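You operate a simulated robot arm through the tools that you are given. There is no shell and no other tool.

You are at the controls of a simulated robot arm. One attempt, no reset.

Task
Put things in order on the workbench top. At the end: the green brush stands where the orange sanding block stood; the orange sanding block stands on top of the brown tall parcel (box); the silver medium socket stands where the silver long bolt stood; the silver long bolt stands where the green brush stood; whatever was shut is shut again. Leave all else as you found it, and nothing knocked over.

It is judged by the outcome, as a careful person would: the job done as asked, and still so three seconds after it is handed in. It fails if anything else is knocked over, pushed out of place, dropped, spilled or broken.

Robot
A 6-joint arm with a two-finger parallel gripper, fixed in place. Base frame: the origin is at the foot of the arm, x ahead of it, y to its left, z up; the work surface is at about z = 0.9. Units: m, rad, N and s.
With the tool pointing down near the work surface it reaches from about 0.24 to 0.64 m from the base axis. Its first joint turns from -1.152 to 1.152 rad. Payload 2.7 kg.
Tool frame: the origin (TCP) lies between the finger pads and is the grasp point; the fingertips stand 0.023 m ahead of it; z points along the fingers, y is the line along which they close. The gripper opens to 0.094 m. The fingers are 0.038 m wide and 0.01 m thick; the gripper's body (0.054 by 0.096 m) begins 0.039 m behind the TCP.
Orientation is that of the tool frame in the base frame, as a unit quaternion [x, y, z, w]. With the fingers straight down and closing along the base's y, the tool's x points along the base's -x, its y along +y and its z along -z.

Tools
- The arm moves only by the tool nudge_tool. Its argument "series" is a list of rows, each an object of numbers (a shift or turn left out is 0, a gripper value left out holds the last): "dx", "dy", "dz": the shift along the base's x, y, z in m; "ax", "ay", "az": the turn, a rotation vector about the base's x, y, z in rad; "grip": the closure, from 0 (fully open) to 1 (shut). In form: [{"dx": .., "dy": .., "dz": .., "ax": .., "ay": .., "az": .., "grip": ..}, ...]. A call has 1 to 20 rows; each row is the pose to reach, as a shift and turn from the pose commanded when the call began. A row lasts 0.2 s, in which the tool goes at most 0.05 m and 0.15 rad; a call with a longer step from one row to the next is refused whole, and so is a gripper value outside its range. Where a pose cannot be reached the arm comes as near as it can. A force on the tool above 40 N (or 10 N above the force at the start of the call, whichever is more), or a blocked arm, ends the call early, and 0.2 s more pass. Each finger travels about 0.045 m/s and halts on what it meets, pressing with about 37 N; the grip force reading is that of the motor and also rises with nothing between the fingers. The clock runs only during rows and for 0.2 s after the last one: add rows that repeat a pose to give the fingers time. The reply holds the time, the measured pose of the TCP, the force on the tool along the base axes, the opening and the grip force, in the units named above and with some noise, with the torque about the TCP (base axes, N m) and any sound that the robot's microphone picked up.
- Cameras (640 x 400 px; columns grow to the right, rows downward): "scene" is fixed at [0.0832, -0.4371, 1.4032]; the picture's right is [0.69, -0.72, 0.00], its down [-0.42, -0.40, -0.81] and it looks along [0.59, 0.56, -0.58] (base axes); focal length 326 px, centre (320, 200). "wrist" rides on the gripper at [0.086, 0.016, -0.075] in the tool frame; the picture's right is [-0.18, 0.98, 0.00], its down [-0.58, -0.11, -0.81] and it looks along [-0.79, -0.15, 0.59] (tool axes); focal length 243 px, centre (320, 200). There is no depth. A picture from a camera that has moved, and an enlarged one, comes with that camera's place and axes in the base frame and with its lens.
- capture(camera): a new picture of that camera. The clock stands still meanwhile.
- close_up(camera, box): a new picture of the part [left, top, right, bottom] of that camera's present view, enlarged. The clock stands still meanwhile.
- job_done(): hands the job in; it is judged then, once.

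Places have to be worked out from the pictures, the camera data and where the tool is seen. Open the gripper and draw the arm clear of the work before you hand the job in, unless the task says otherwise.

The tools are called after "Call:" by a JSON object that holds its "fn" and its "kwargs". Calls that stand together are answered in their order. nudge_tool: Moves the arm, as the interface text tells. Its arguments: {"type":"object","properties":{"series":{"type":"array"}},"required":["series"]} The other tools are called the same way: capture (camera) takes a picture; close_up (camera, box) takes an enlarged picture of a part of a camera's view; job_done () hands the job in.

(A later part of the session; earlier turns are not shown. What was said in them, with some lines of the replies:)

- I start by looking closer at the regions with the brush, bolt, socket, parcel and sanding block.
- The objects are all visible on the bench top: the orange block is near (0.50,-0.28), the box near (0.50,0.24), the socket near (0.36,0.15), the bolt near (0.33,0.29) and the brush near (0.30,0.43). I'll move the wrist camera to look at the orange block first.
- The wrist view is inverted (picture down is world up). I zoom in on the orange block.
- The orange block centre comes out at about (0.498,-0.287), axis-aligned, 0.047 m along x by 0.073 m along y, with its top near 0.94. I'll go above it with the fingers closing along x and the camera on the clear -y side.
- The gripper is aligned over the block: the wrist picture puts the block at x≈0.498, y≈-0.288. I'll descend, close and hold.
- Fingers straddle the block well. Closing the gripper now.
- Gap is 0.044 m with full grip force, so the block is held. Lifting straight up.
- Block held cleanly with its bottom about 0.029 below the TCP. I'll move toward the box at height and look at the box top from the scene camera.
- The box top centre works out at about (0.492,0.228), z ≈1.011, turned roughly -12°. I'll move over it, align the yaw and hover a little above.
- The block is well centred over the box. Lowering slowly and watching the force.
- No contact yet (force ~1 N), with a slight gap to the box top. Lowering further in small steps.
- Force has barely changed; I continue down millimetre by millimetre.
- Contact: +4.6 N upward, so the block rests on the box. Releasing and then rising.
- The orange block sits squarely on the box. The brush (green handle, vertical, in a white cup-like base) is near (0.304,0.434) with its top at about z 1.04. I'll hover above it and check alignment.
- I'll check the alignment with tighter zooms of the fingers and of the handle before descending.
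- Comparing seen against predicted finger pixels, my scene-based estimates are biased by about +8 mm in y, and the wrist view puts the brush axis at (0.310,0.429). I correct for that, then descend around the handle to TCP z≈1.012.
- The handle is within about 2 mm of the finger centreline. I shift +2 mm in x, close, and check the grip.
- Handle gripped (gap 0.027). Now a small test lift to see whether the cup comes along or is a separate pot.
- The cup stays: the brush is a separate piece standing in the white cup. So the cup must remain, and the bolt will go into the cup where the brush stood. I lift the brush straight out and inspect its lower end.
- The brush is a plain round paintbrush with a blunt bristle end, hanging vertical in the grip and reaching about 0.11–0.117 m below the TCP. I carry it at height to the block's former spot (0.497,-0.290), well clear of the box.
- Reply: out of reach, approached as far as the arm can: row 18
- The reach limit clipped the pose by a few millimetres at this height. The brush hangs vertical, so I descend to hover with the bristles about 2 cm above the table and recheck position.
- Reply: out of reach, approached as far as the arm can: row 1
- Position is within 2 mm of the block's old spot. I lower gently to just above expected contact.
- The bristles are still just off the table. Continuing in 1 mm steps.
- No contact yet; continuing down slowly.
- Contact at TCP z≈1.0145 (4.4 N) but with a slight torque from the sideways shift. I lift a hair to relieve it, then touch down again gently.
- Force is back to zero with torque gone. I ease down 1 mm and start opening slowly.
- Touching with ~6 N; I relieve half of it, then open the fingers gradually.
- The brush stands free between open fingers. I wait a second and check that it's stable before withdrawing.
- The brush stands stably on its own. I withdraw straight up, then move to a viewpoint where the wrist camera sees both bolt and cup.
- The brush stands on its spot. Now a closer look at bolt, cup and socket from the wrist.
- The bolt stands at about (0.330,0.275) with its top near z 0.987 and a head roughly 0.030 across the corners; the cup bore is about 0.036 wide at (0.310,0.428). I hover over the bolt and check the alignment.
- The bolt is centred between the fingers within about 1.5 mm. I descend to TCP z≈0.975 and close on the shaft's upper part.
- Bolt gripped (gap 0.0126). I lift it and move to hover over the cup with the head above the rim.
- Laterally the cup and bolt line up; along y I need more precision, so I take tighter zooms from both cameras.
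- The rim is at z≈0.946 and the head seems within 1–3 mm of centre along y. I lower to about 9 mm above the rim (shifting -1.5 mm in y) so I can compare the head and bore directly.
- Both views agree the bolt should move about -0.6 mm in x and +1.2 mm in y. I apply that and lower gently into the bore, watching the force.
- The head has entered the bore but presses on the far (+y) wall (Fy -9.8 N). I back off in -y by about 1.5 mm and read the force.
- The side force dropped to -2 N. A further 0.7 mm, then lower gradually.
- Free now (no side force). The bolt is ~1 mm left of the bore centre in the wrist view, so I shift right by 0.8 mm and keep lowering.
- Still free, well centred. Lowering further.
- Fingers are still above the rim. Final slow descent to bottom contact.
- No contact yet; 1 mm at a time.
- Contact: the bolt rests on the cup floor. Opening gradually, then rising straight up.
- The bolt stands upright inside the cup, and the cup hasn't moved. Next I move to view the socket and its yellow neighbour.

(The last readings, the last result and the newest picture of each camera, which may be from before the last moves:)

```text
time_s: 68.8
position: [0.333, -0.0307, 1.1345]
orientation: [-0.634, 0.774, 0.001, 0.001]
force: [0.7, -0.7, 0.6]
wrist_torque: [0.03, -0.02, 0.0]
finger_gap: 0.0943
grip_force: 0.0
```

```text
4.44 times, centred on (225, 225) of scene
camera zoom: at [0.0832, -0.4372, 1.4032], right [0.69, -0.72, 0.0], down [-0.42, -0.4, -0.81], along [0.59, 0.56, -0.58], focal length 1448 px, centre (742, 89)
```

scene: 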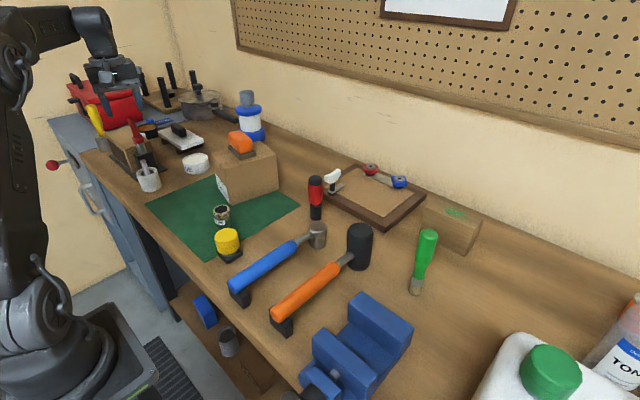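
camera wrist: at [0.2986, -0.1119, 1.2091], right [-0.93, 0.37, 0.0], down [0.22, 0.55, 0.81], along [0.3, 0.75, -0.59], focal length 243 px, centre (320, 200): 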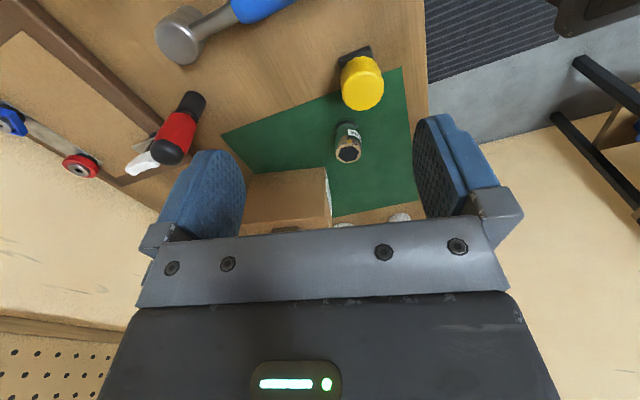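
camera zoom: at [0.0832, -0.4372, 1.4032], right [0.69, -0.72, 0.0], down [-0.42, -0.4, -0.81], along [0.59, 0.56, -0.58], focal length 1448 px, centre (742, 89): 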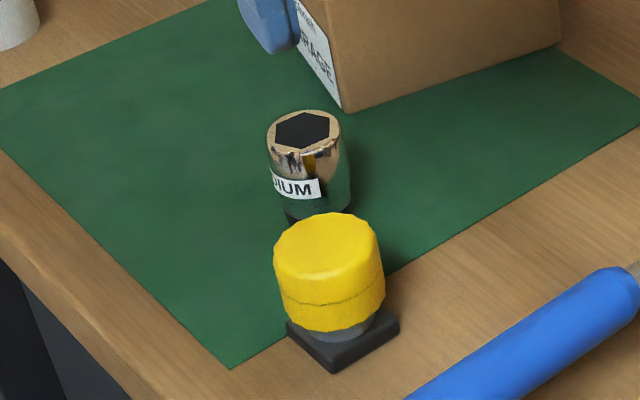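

The socket is near (0.352,0.124), top at about 0.952; the yellow piece tops out near 0.955, so my camera clears it. I hover above the socket and check alignment.

Call:
{"fn": "nudge_tool", "kwargs": {"series": [{"dx": 0.005, "dy": 0.04}, {"dx": 0.01, "dy": 0.08, "dz": -0.01}, {"dx": 0.015, "dy": 0.12, "dz": -0.03}, {"dx": 0.019, "dy": 0.1547, "dz": -0.06}, {"dx": 0.019, "dy": 0.1547, "dz": -0.1}, {"dx": 0.019, "dy": 0.1547, "dz": -0.1}]}}

Call:
{"fn": "capture", "kwargs": {"camera": "wrist"}}

Call:
{"fn": "close_up", "kwargs": {"camera": "scene", "box": [170, 130, 290, 270]}}

```text
time_s: 70.2
position: [0.3515, 0.1249, 1.0353]
orientation: [-0.634, 0.774, 0.001, 0.001]
force: [0.2, 0.4, 0.4]
wrist_torque: [-0.01, 0.01, 0.02]
finger_gap: 0.094
grip_force: 0.1
```

```text
taken
camera wrist: at [0.3181, 0.0425, 1.1083], right [-0.93, 0.38, 0.0], down [0.22, 0.55, 0.81], along [0.3, 0.75, -0.59], focal length 243 px, centre (320, 200)
```

wrist: 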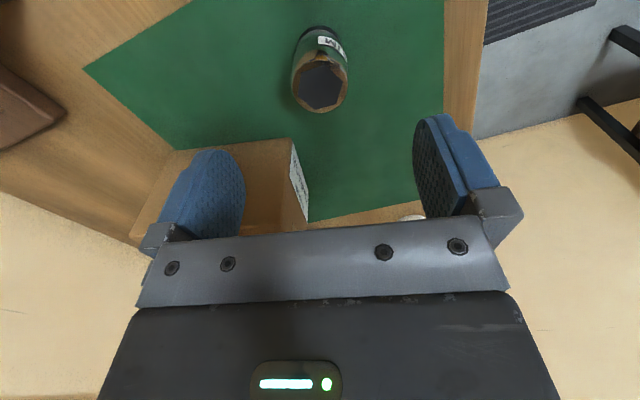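

```text
2.86 times, centred on (230, 200) of scene
camera zoom: at [0.0833, -0.4371, 1.4032], right [0.69, -0.72, 0.0], down [-0.42, -0.4, -0.81], along [0.59, 0.56, -0.58], focal length 931 px, centre (577, 200)
```

zoom: 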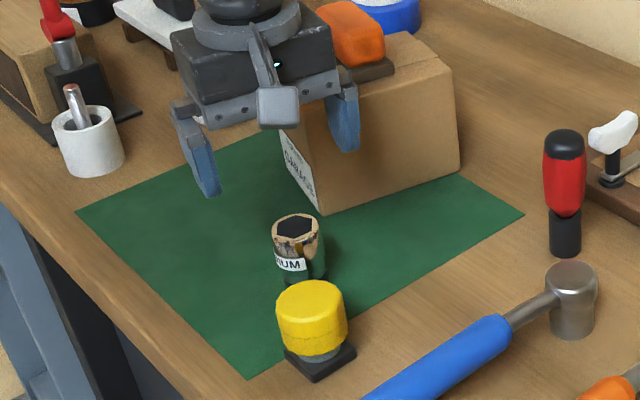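

Laterally centred; the socket sits about 3 mm nearer in -y. I adjust and descend to TCP z≈0.930.

Call:
{"fn": "nudge_tool", "kwargs": {"series": [{"dx": -0.0005, "dy": -0.003, "dz": -0.03}, {"dx": -0.0005, "dy": -0.003, "dz": -0.06}, {"dx": -0.0005, "dy": -0.003, "dz": -0.085}, {"dx": -0.0005, "dy": -0.003, "dz": -0.098}, {"dx": -0.0005, "dy": -0.003, "dz": -0.104}, {"dx": -0.0005, "dy": -0.003, "dz": -0.104}]}}

Call:
{"fn": "close_up", "kwargs": {"camera": "scene", "box": [170, 150, 290, 270]}}

Call:
{"fn": "capture", "kwargs": {"camera": "wrist"}}

```text
time_s: 71.6
position: [0.3523, 0.1204, 0.9314]
orientation: [-0.633, 0.774, 0.001, 0.001]
force: [-0.7, -0.2, 0.5]
wrist_torque: [0.03, 0.01, 0.03]
finger_gap: 0.0942
grip_force: 0.1
```

```text
3.33 times, centred on (230, 210) of scene
camera zoom: at [0.0832, -0.4371, 1.4032], right [0.69, -0.72, 0.0], down [-0.42, -0.4, -0.81], along [0.59, 0.56, -0.58], focal length 1086 px, centre (620, 167)
```

zoom: 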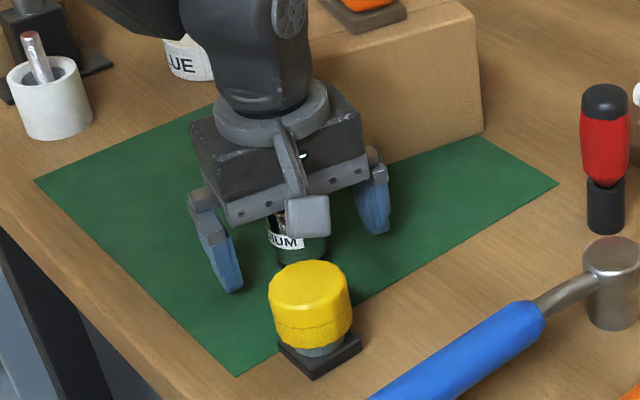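

```text
taken
camera wrist: at [0.3178, 0.0383, 1.0059], right [-0.93, 0.37, 0.0], down [0.22, 0.55, 0.81], along [0.3, 0.75, -0.59], focal length 243 px, centre (320, 200)
```

wrist: 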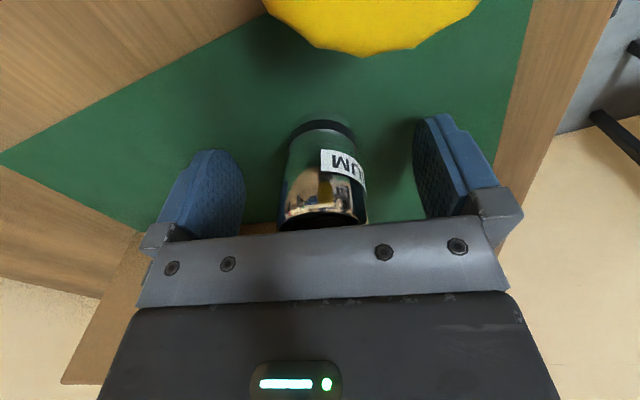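

Socket is between the fingers and nothing else is touched. Closing, then lifting.

Call:
{"fn": "nudge_tool", "kwargs": {"series": [{"grip": 0.3}, {"grip": 0.5}, {"grip": 1}, {"grip": 1}, {"grip": 1}, {"grip": 1}]}}

Call:
{"fn": "nudge_tool", "kwargs": {"series": [{"dz": 0.01}, {"dz": 0.03}, {"dz": 0.06}, {"dz": 0.1}, {"dz": 0.1}]}}

Call:
{"fn": "capture", "kwargs": {"camera": "scene"}}

Call:
{"fn": "capture", "kwargs": {"camera": "wrist"}}

```text
time_s: 73.0
position: [0.3508, 0.1202, 0.9315]
orientation: [-0.633, 0.774, 0.001, 0.001]
force: [-0.7, -0.4, 1.2]
wrist_torque: [-0.05, 0.03, -0.05]
finger_gap: 0.0372
grip_force: 37.1
```

```text
time_s: 74.2
position: [0.3518, 0.1204, 1.0336]
orientation: [-0.633, 0.774, 0.001, 0.001]
force: [0.3, 0.1, -1.4]
wrist_torque: [0.01, 0.02, -0.03]
finger_gap: 0.0374
grip_force: 36.6
```

```text
taken
```

scene: 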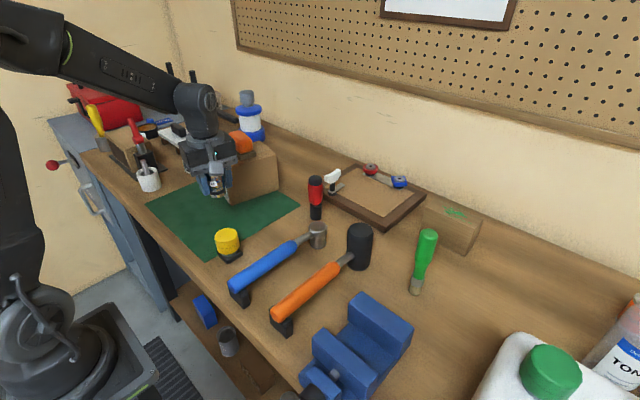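

```text
taken
camera wrist: at [0.3175, 0.0386, 1.1082], right [-0.93, 0.37, 0.0], down [0.22, 0.55, 0.81], along [0.3, 0.75, -0.59], focal length 243 px, centre (320, 200)
```

wrist: 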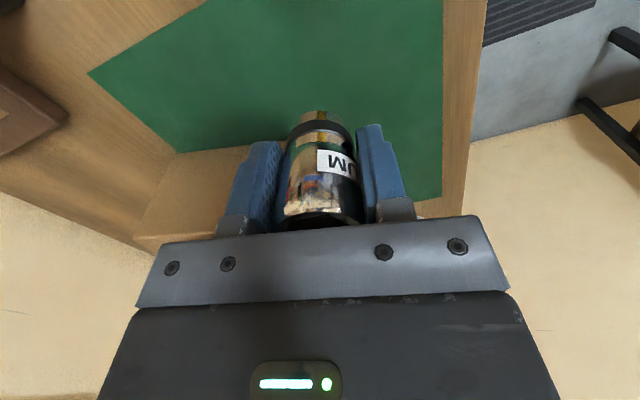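

Socket held (gap 0.037). I carry it to the bolt's former spot (0.330,0.277), moving away from the box first.

Call:
{"fn": "nudge_tool", "kwargs": {"series": [{"dx": -0.0215, "dy": 0.02}, {"dx": -0.0215, "dy": 0.06}, {"dx": -0.0215, "dy": 0.1}, {"dx": -0.0215, "dy": 0.14}, {"dx": -0.0215, "dy": 0.157}, {"dx": -0.0215, "dy": 0.157, "dz": -0.04}, {"dx": -0.0215, "dy": 0.157, "dz": -0.075}, {"dx": -0.0215, "dy": 0.157, "dz": -0.09}, {"dx": -0.0215, "dy": 0.157, "dz": -0.094}, {"dx": -0.0215, "dy": 0.157, "dz": -0.094}]}}

Call:
{"fn": "close_up", "kwargs": {"camera": "scene", "box": [130, 120, 250, 230]}}

Call:
{"fn": "capture", "kwargs": {"camera": "wrist"}}

```text
time_s: 76.4
position: [0.3274, 0.279, 0.9372]
orientation: [-0.633, 0.774, 0.0, 0.001]
force: [0.1, -0.3, -2.4]
wrist_torque: [0.01, 0.0, 0.01]
finger_gap: 0.0373
grip_force: 36.6
```

```text
3.64 times, centred on (190, 175) of scene
camera zoom: at [0.0833, -0.4371, 1.4032], right [0.69, -0.72, 0.0], down [-0.42, -0.4, -0.81], along [0.59, 0.56, -0.58], focal length 1184 px, centre (793, 291)
```

zoom: 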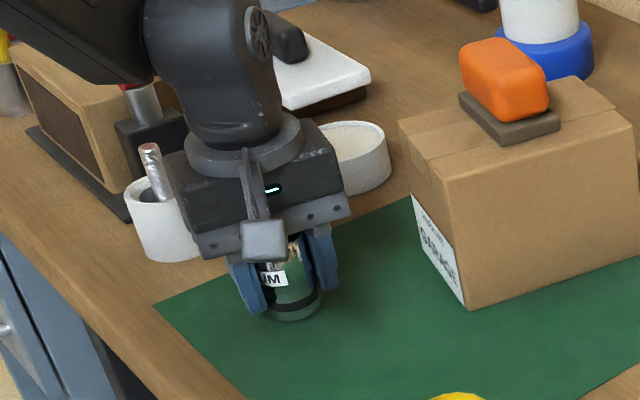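

```text
taken
camera wrist: at [0.2942, 0.1961, 1.0115], right [-0.93, 0.37, 0.0], down [0.22, 0.55, 0.81], along [0.3, 0.75, -0.59], focal length 243 px, centre (320, 200)
```

wrist: 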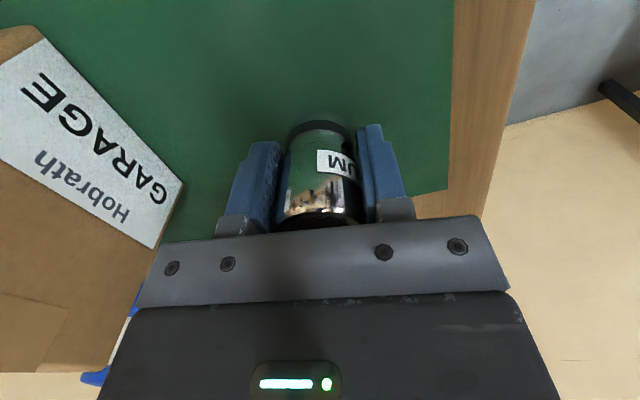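

The socket hovers ~6 mm above the bolt's old spot. Lowering to contact with a small +2 mm x correction.

Call:
{"fn": "nudge_tool", "kwargs": {"series": [{"dx": 0.0015, "dz": -0.002}, {"dx": 0.0015, "dz": -0.004}, {"dx": 0.0015, "dz": -0.005}, {"dx": 0.0015, "dz": -0.006}, {"dx": 0.0015, "dz": -0.006}]}}

```text
time_s: 77.6
position: [0.3304, 0.2787, 0.9311]
orientation: [-0.633, 0.774, 0.0, 0.001]
force: [0.7, 0.8, -2.1]
wrist_torque: [0.0, -0.01, 0.04]
finger_gap: 0.037
grip_force: 37.2
```

Not yet in contact; another millimetre or so.

Call:
{"fn": "nudge_tool", "kwargs": {"series": [{"dy": -0.001, "dz": -0.001}, {"dy": -0.001, "dz": -0.001}]}}

```text
time_s: 78.2
position: [0.3303, 0.2782, 0.932]
orientation: [-0.633, 0.774, 0.001, 0.002]
force: [-2.3, 3.8, 8.6]
wrist_torque: [-0.01, 0.24, -0.07]
finger_gap: 0.0371
grip_force: 37.4
```

Contact made (8.6 N). I relieve slightly and release, then rise straight up.

Call:
{"fn": "nudge_tool", "kwargs": {"series": [{"dz": 0.0007}, {"dz": 0.0007, "grip": 0.6}, {"dz": 0.0007, "grip": 0.5}, {"dz": 0.0007, "grip": 0.35}, {"dz": 0.0007, "grip": 0.2}, {"dz": 0.0007, "grip": 0.15}, {"dz": 0.0007, "grip": 0.15}]}}

Call:
{"fn": "nudge_tool", "kwargs": {"series": [{"dz": 0.01}, {"dz": 0.03}, {"dz": 0.06}, {"dz": 0.1}, {"dz": 0.14}, {"dz": 0.18}, {"dz": 0.2}, {"dz": 0.2}]}}

Call:
{"fn": "capture", "kwargs": {"camera": "scene"}}

Call:
{"fn": "capture", "kwargs": {"camera": "wrist"}}

Call:
{"fn": "close_up", "kwargs": {"camera": "scene", "box": [130, 120, 250, 230]}}

```text
time_s: 79.8
position: [0.3307, 0.2763, 0.9325]
orientation: [-0.633, 0.775, 0.0, 0.001]
force: [0.6, -0.1, 0.1]
wrist_torque: [-0.01, -0.05, 0.03]
finger_gap: 0.0796
grip_force: 0.1
```

```text
time_s: 81.6
position: [0.3301, 0.2768, 1.132]
orientation: [-0.633, 0.774, 0.001, 0.001]
force: [-0.1, -0.3, 0.3]
wrist_torque: [0.01, 0.0, 0.0]
finger_gap: 0.0799
grip_force: 0.1
```

```text
taken
```

scene: 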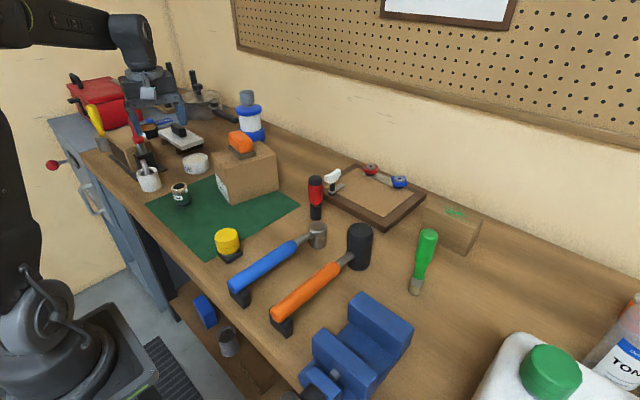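

```text
taken
camera wrist: at [0.297, 0.1946, 1.2053], right [-0.93, 0.37, 0.0], down [0.22, 0.55, 0.81], along [0.3, 0.75, -0.59], focal length 243 px, centre (320, 200)
```

wrist: 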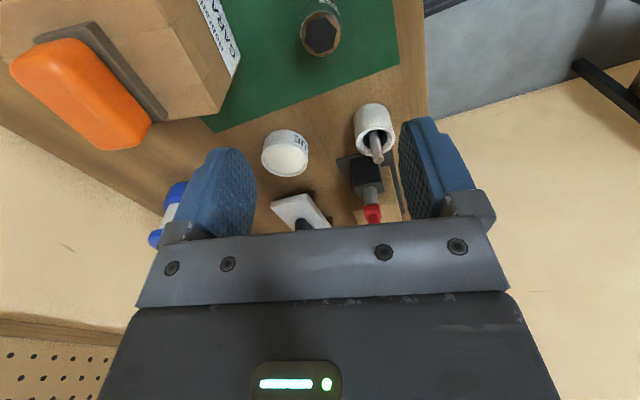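

```text
3.64 times, centred on (190, 175) of scene
camera zoom: at [0.0832, -0.4371, 1.4032], right [0.69, -0.72, 0.0], down [-0.42, -0.4, -0.81], along [0.59, 0.56, -0.58], focal length 1184 px, centre (793, 291)
```

zoom: 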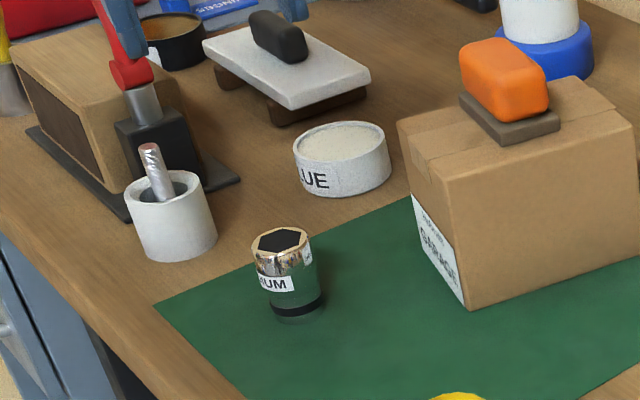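

Everything is in place: the socket stands on the bolt's spot, the bolt is in the cup, the block is on the box, and the brush is standing. I retract the arm clear and open the gripper.

Call:
{"fn": "nudge_tool", "kwargs": {"series": [{"dz": 0.03, "grip": 0}, {"dz": 0.06}, {"dz": 0.08, "dy": -0.03}, {"dz": 0.08, "dy": -0.07, "dx": 0.01}, {"dz": 0.08, "dy": -0.11, "dx": 0.02}, {"dz": 0.08, "dy": -0.15, "dx": 0.03}, {"dz": 0.08, "dy": -0.19, "dx": 0.04}, {"dz": 0.08, "dy": -0.23, "dx": 0.04}, {"dz": 0.08, "dy": -0.23, "dx": 0.04}, {"dz": 0.08, "dy": -0.23, "dx": 0.04}, {"dz": 0.08, "dy": -0.23, "dx": 0.04}]}}

Call:
{"fn": "capture", "kwargs": {"camera": "scene"}}

Call:
{"fn": "close_up", "kwargs": {"camera": "scene", "box": [350, 190, 470, 310]}}

Call:
{"fn": "close_up", "kwargs": {"camera": "scene", "box": [80, 90, 290, 260]}}

```text
time_s: 84.0
position: [0.371, 0.0454, 1.2092]
orientation: [-0.634, 0.774, 0.0, 0.001]
force: [0.9, 0.1, -0.3]
wrist_torque: [-0.01, 0.03, 0.04]
finger_gap: 0.0942
grip_force: 0.0
```

```text
taken
```

scene: 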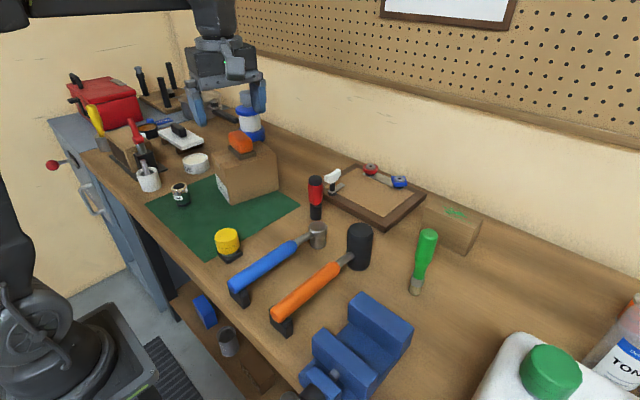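

```text
3.33 times, centred on (410, 250) of scene
camera zoom: at [0.0832, -0.4371, 1.4032], right [0.69, -0.72, 0.0], down [-0.42, -0.4, -0.81], along [0.59, 0.56, -0.58], focal length 1086 px, centre (20, 33)
```

zoom: 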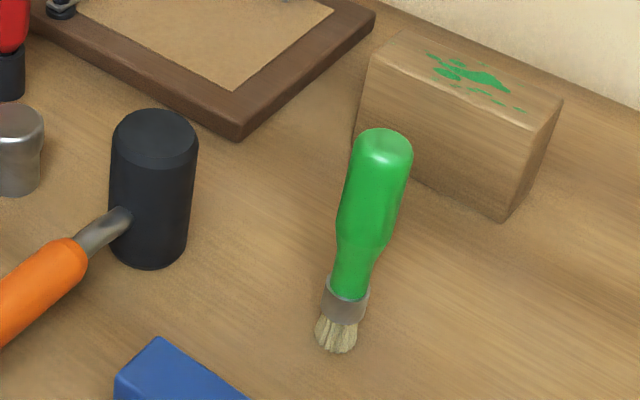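

```text
2.35 times, centred on (185, 175) of scene
camera zoom: at [0.0832, -0.4371, 1.4032], right [0.69, -0.72, 0.0], down [-0.42, -0.4, -0.81], along [0.59, 0.56, -0.58], focal length 766 px, centre (638, 259)
```

zoom: 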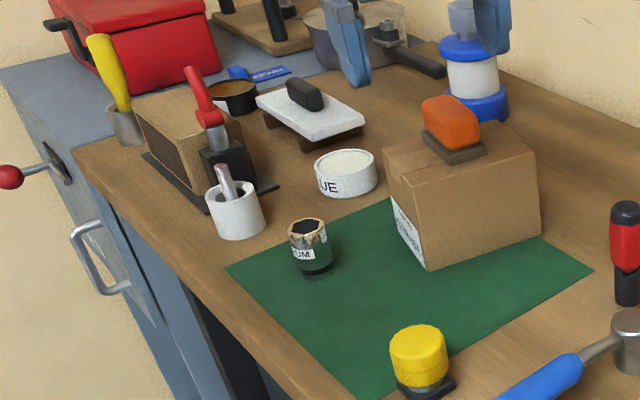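

The final pictures show the brush upright on the block's spot, the block on the box, the socket on the bolt's spot and the bolt in the cup where the brush stood. The other objects are where they were, nothing was opened, and the arm is clear, so I'm handing in.

Call:
{"fn": "job_done", "kwargs": {}}

```text
The job is handed in.
```

I finished all four moves and handed the job in. I don't have the judge's result. The last pictures, taken just before, showed everything standing.

- **Green brush:** it stands upright on its bristles where the orange sanding block was. I watched it stand free for about a second before pulling the gripper away, and it hadn't moved in the later pictures.
- **Orange sanding block:** it sits on top of the brown parcel, lined up with the parcel's edges and within about a centimetre of its centre.
- **Silver long bolt:** it stands head down inside the white cup. The brush turned out to be loose in that cup, so I left the cup in place and put the bolt where the brush had been. The head touched the inside of the cup on the way in, but the cup did not move in the pictures.
- **Silver medium socket:** it stands on the green mat where the bolt was, to within a few millimetres.

I did not open anything, so everything that was shut is still shut. I saw nothing else knocked over or out of place. The gripper was open and the arm raised clear when I handed in.
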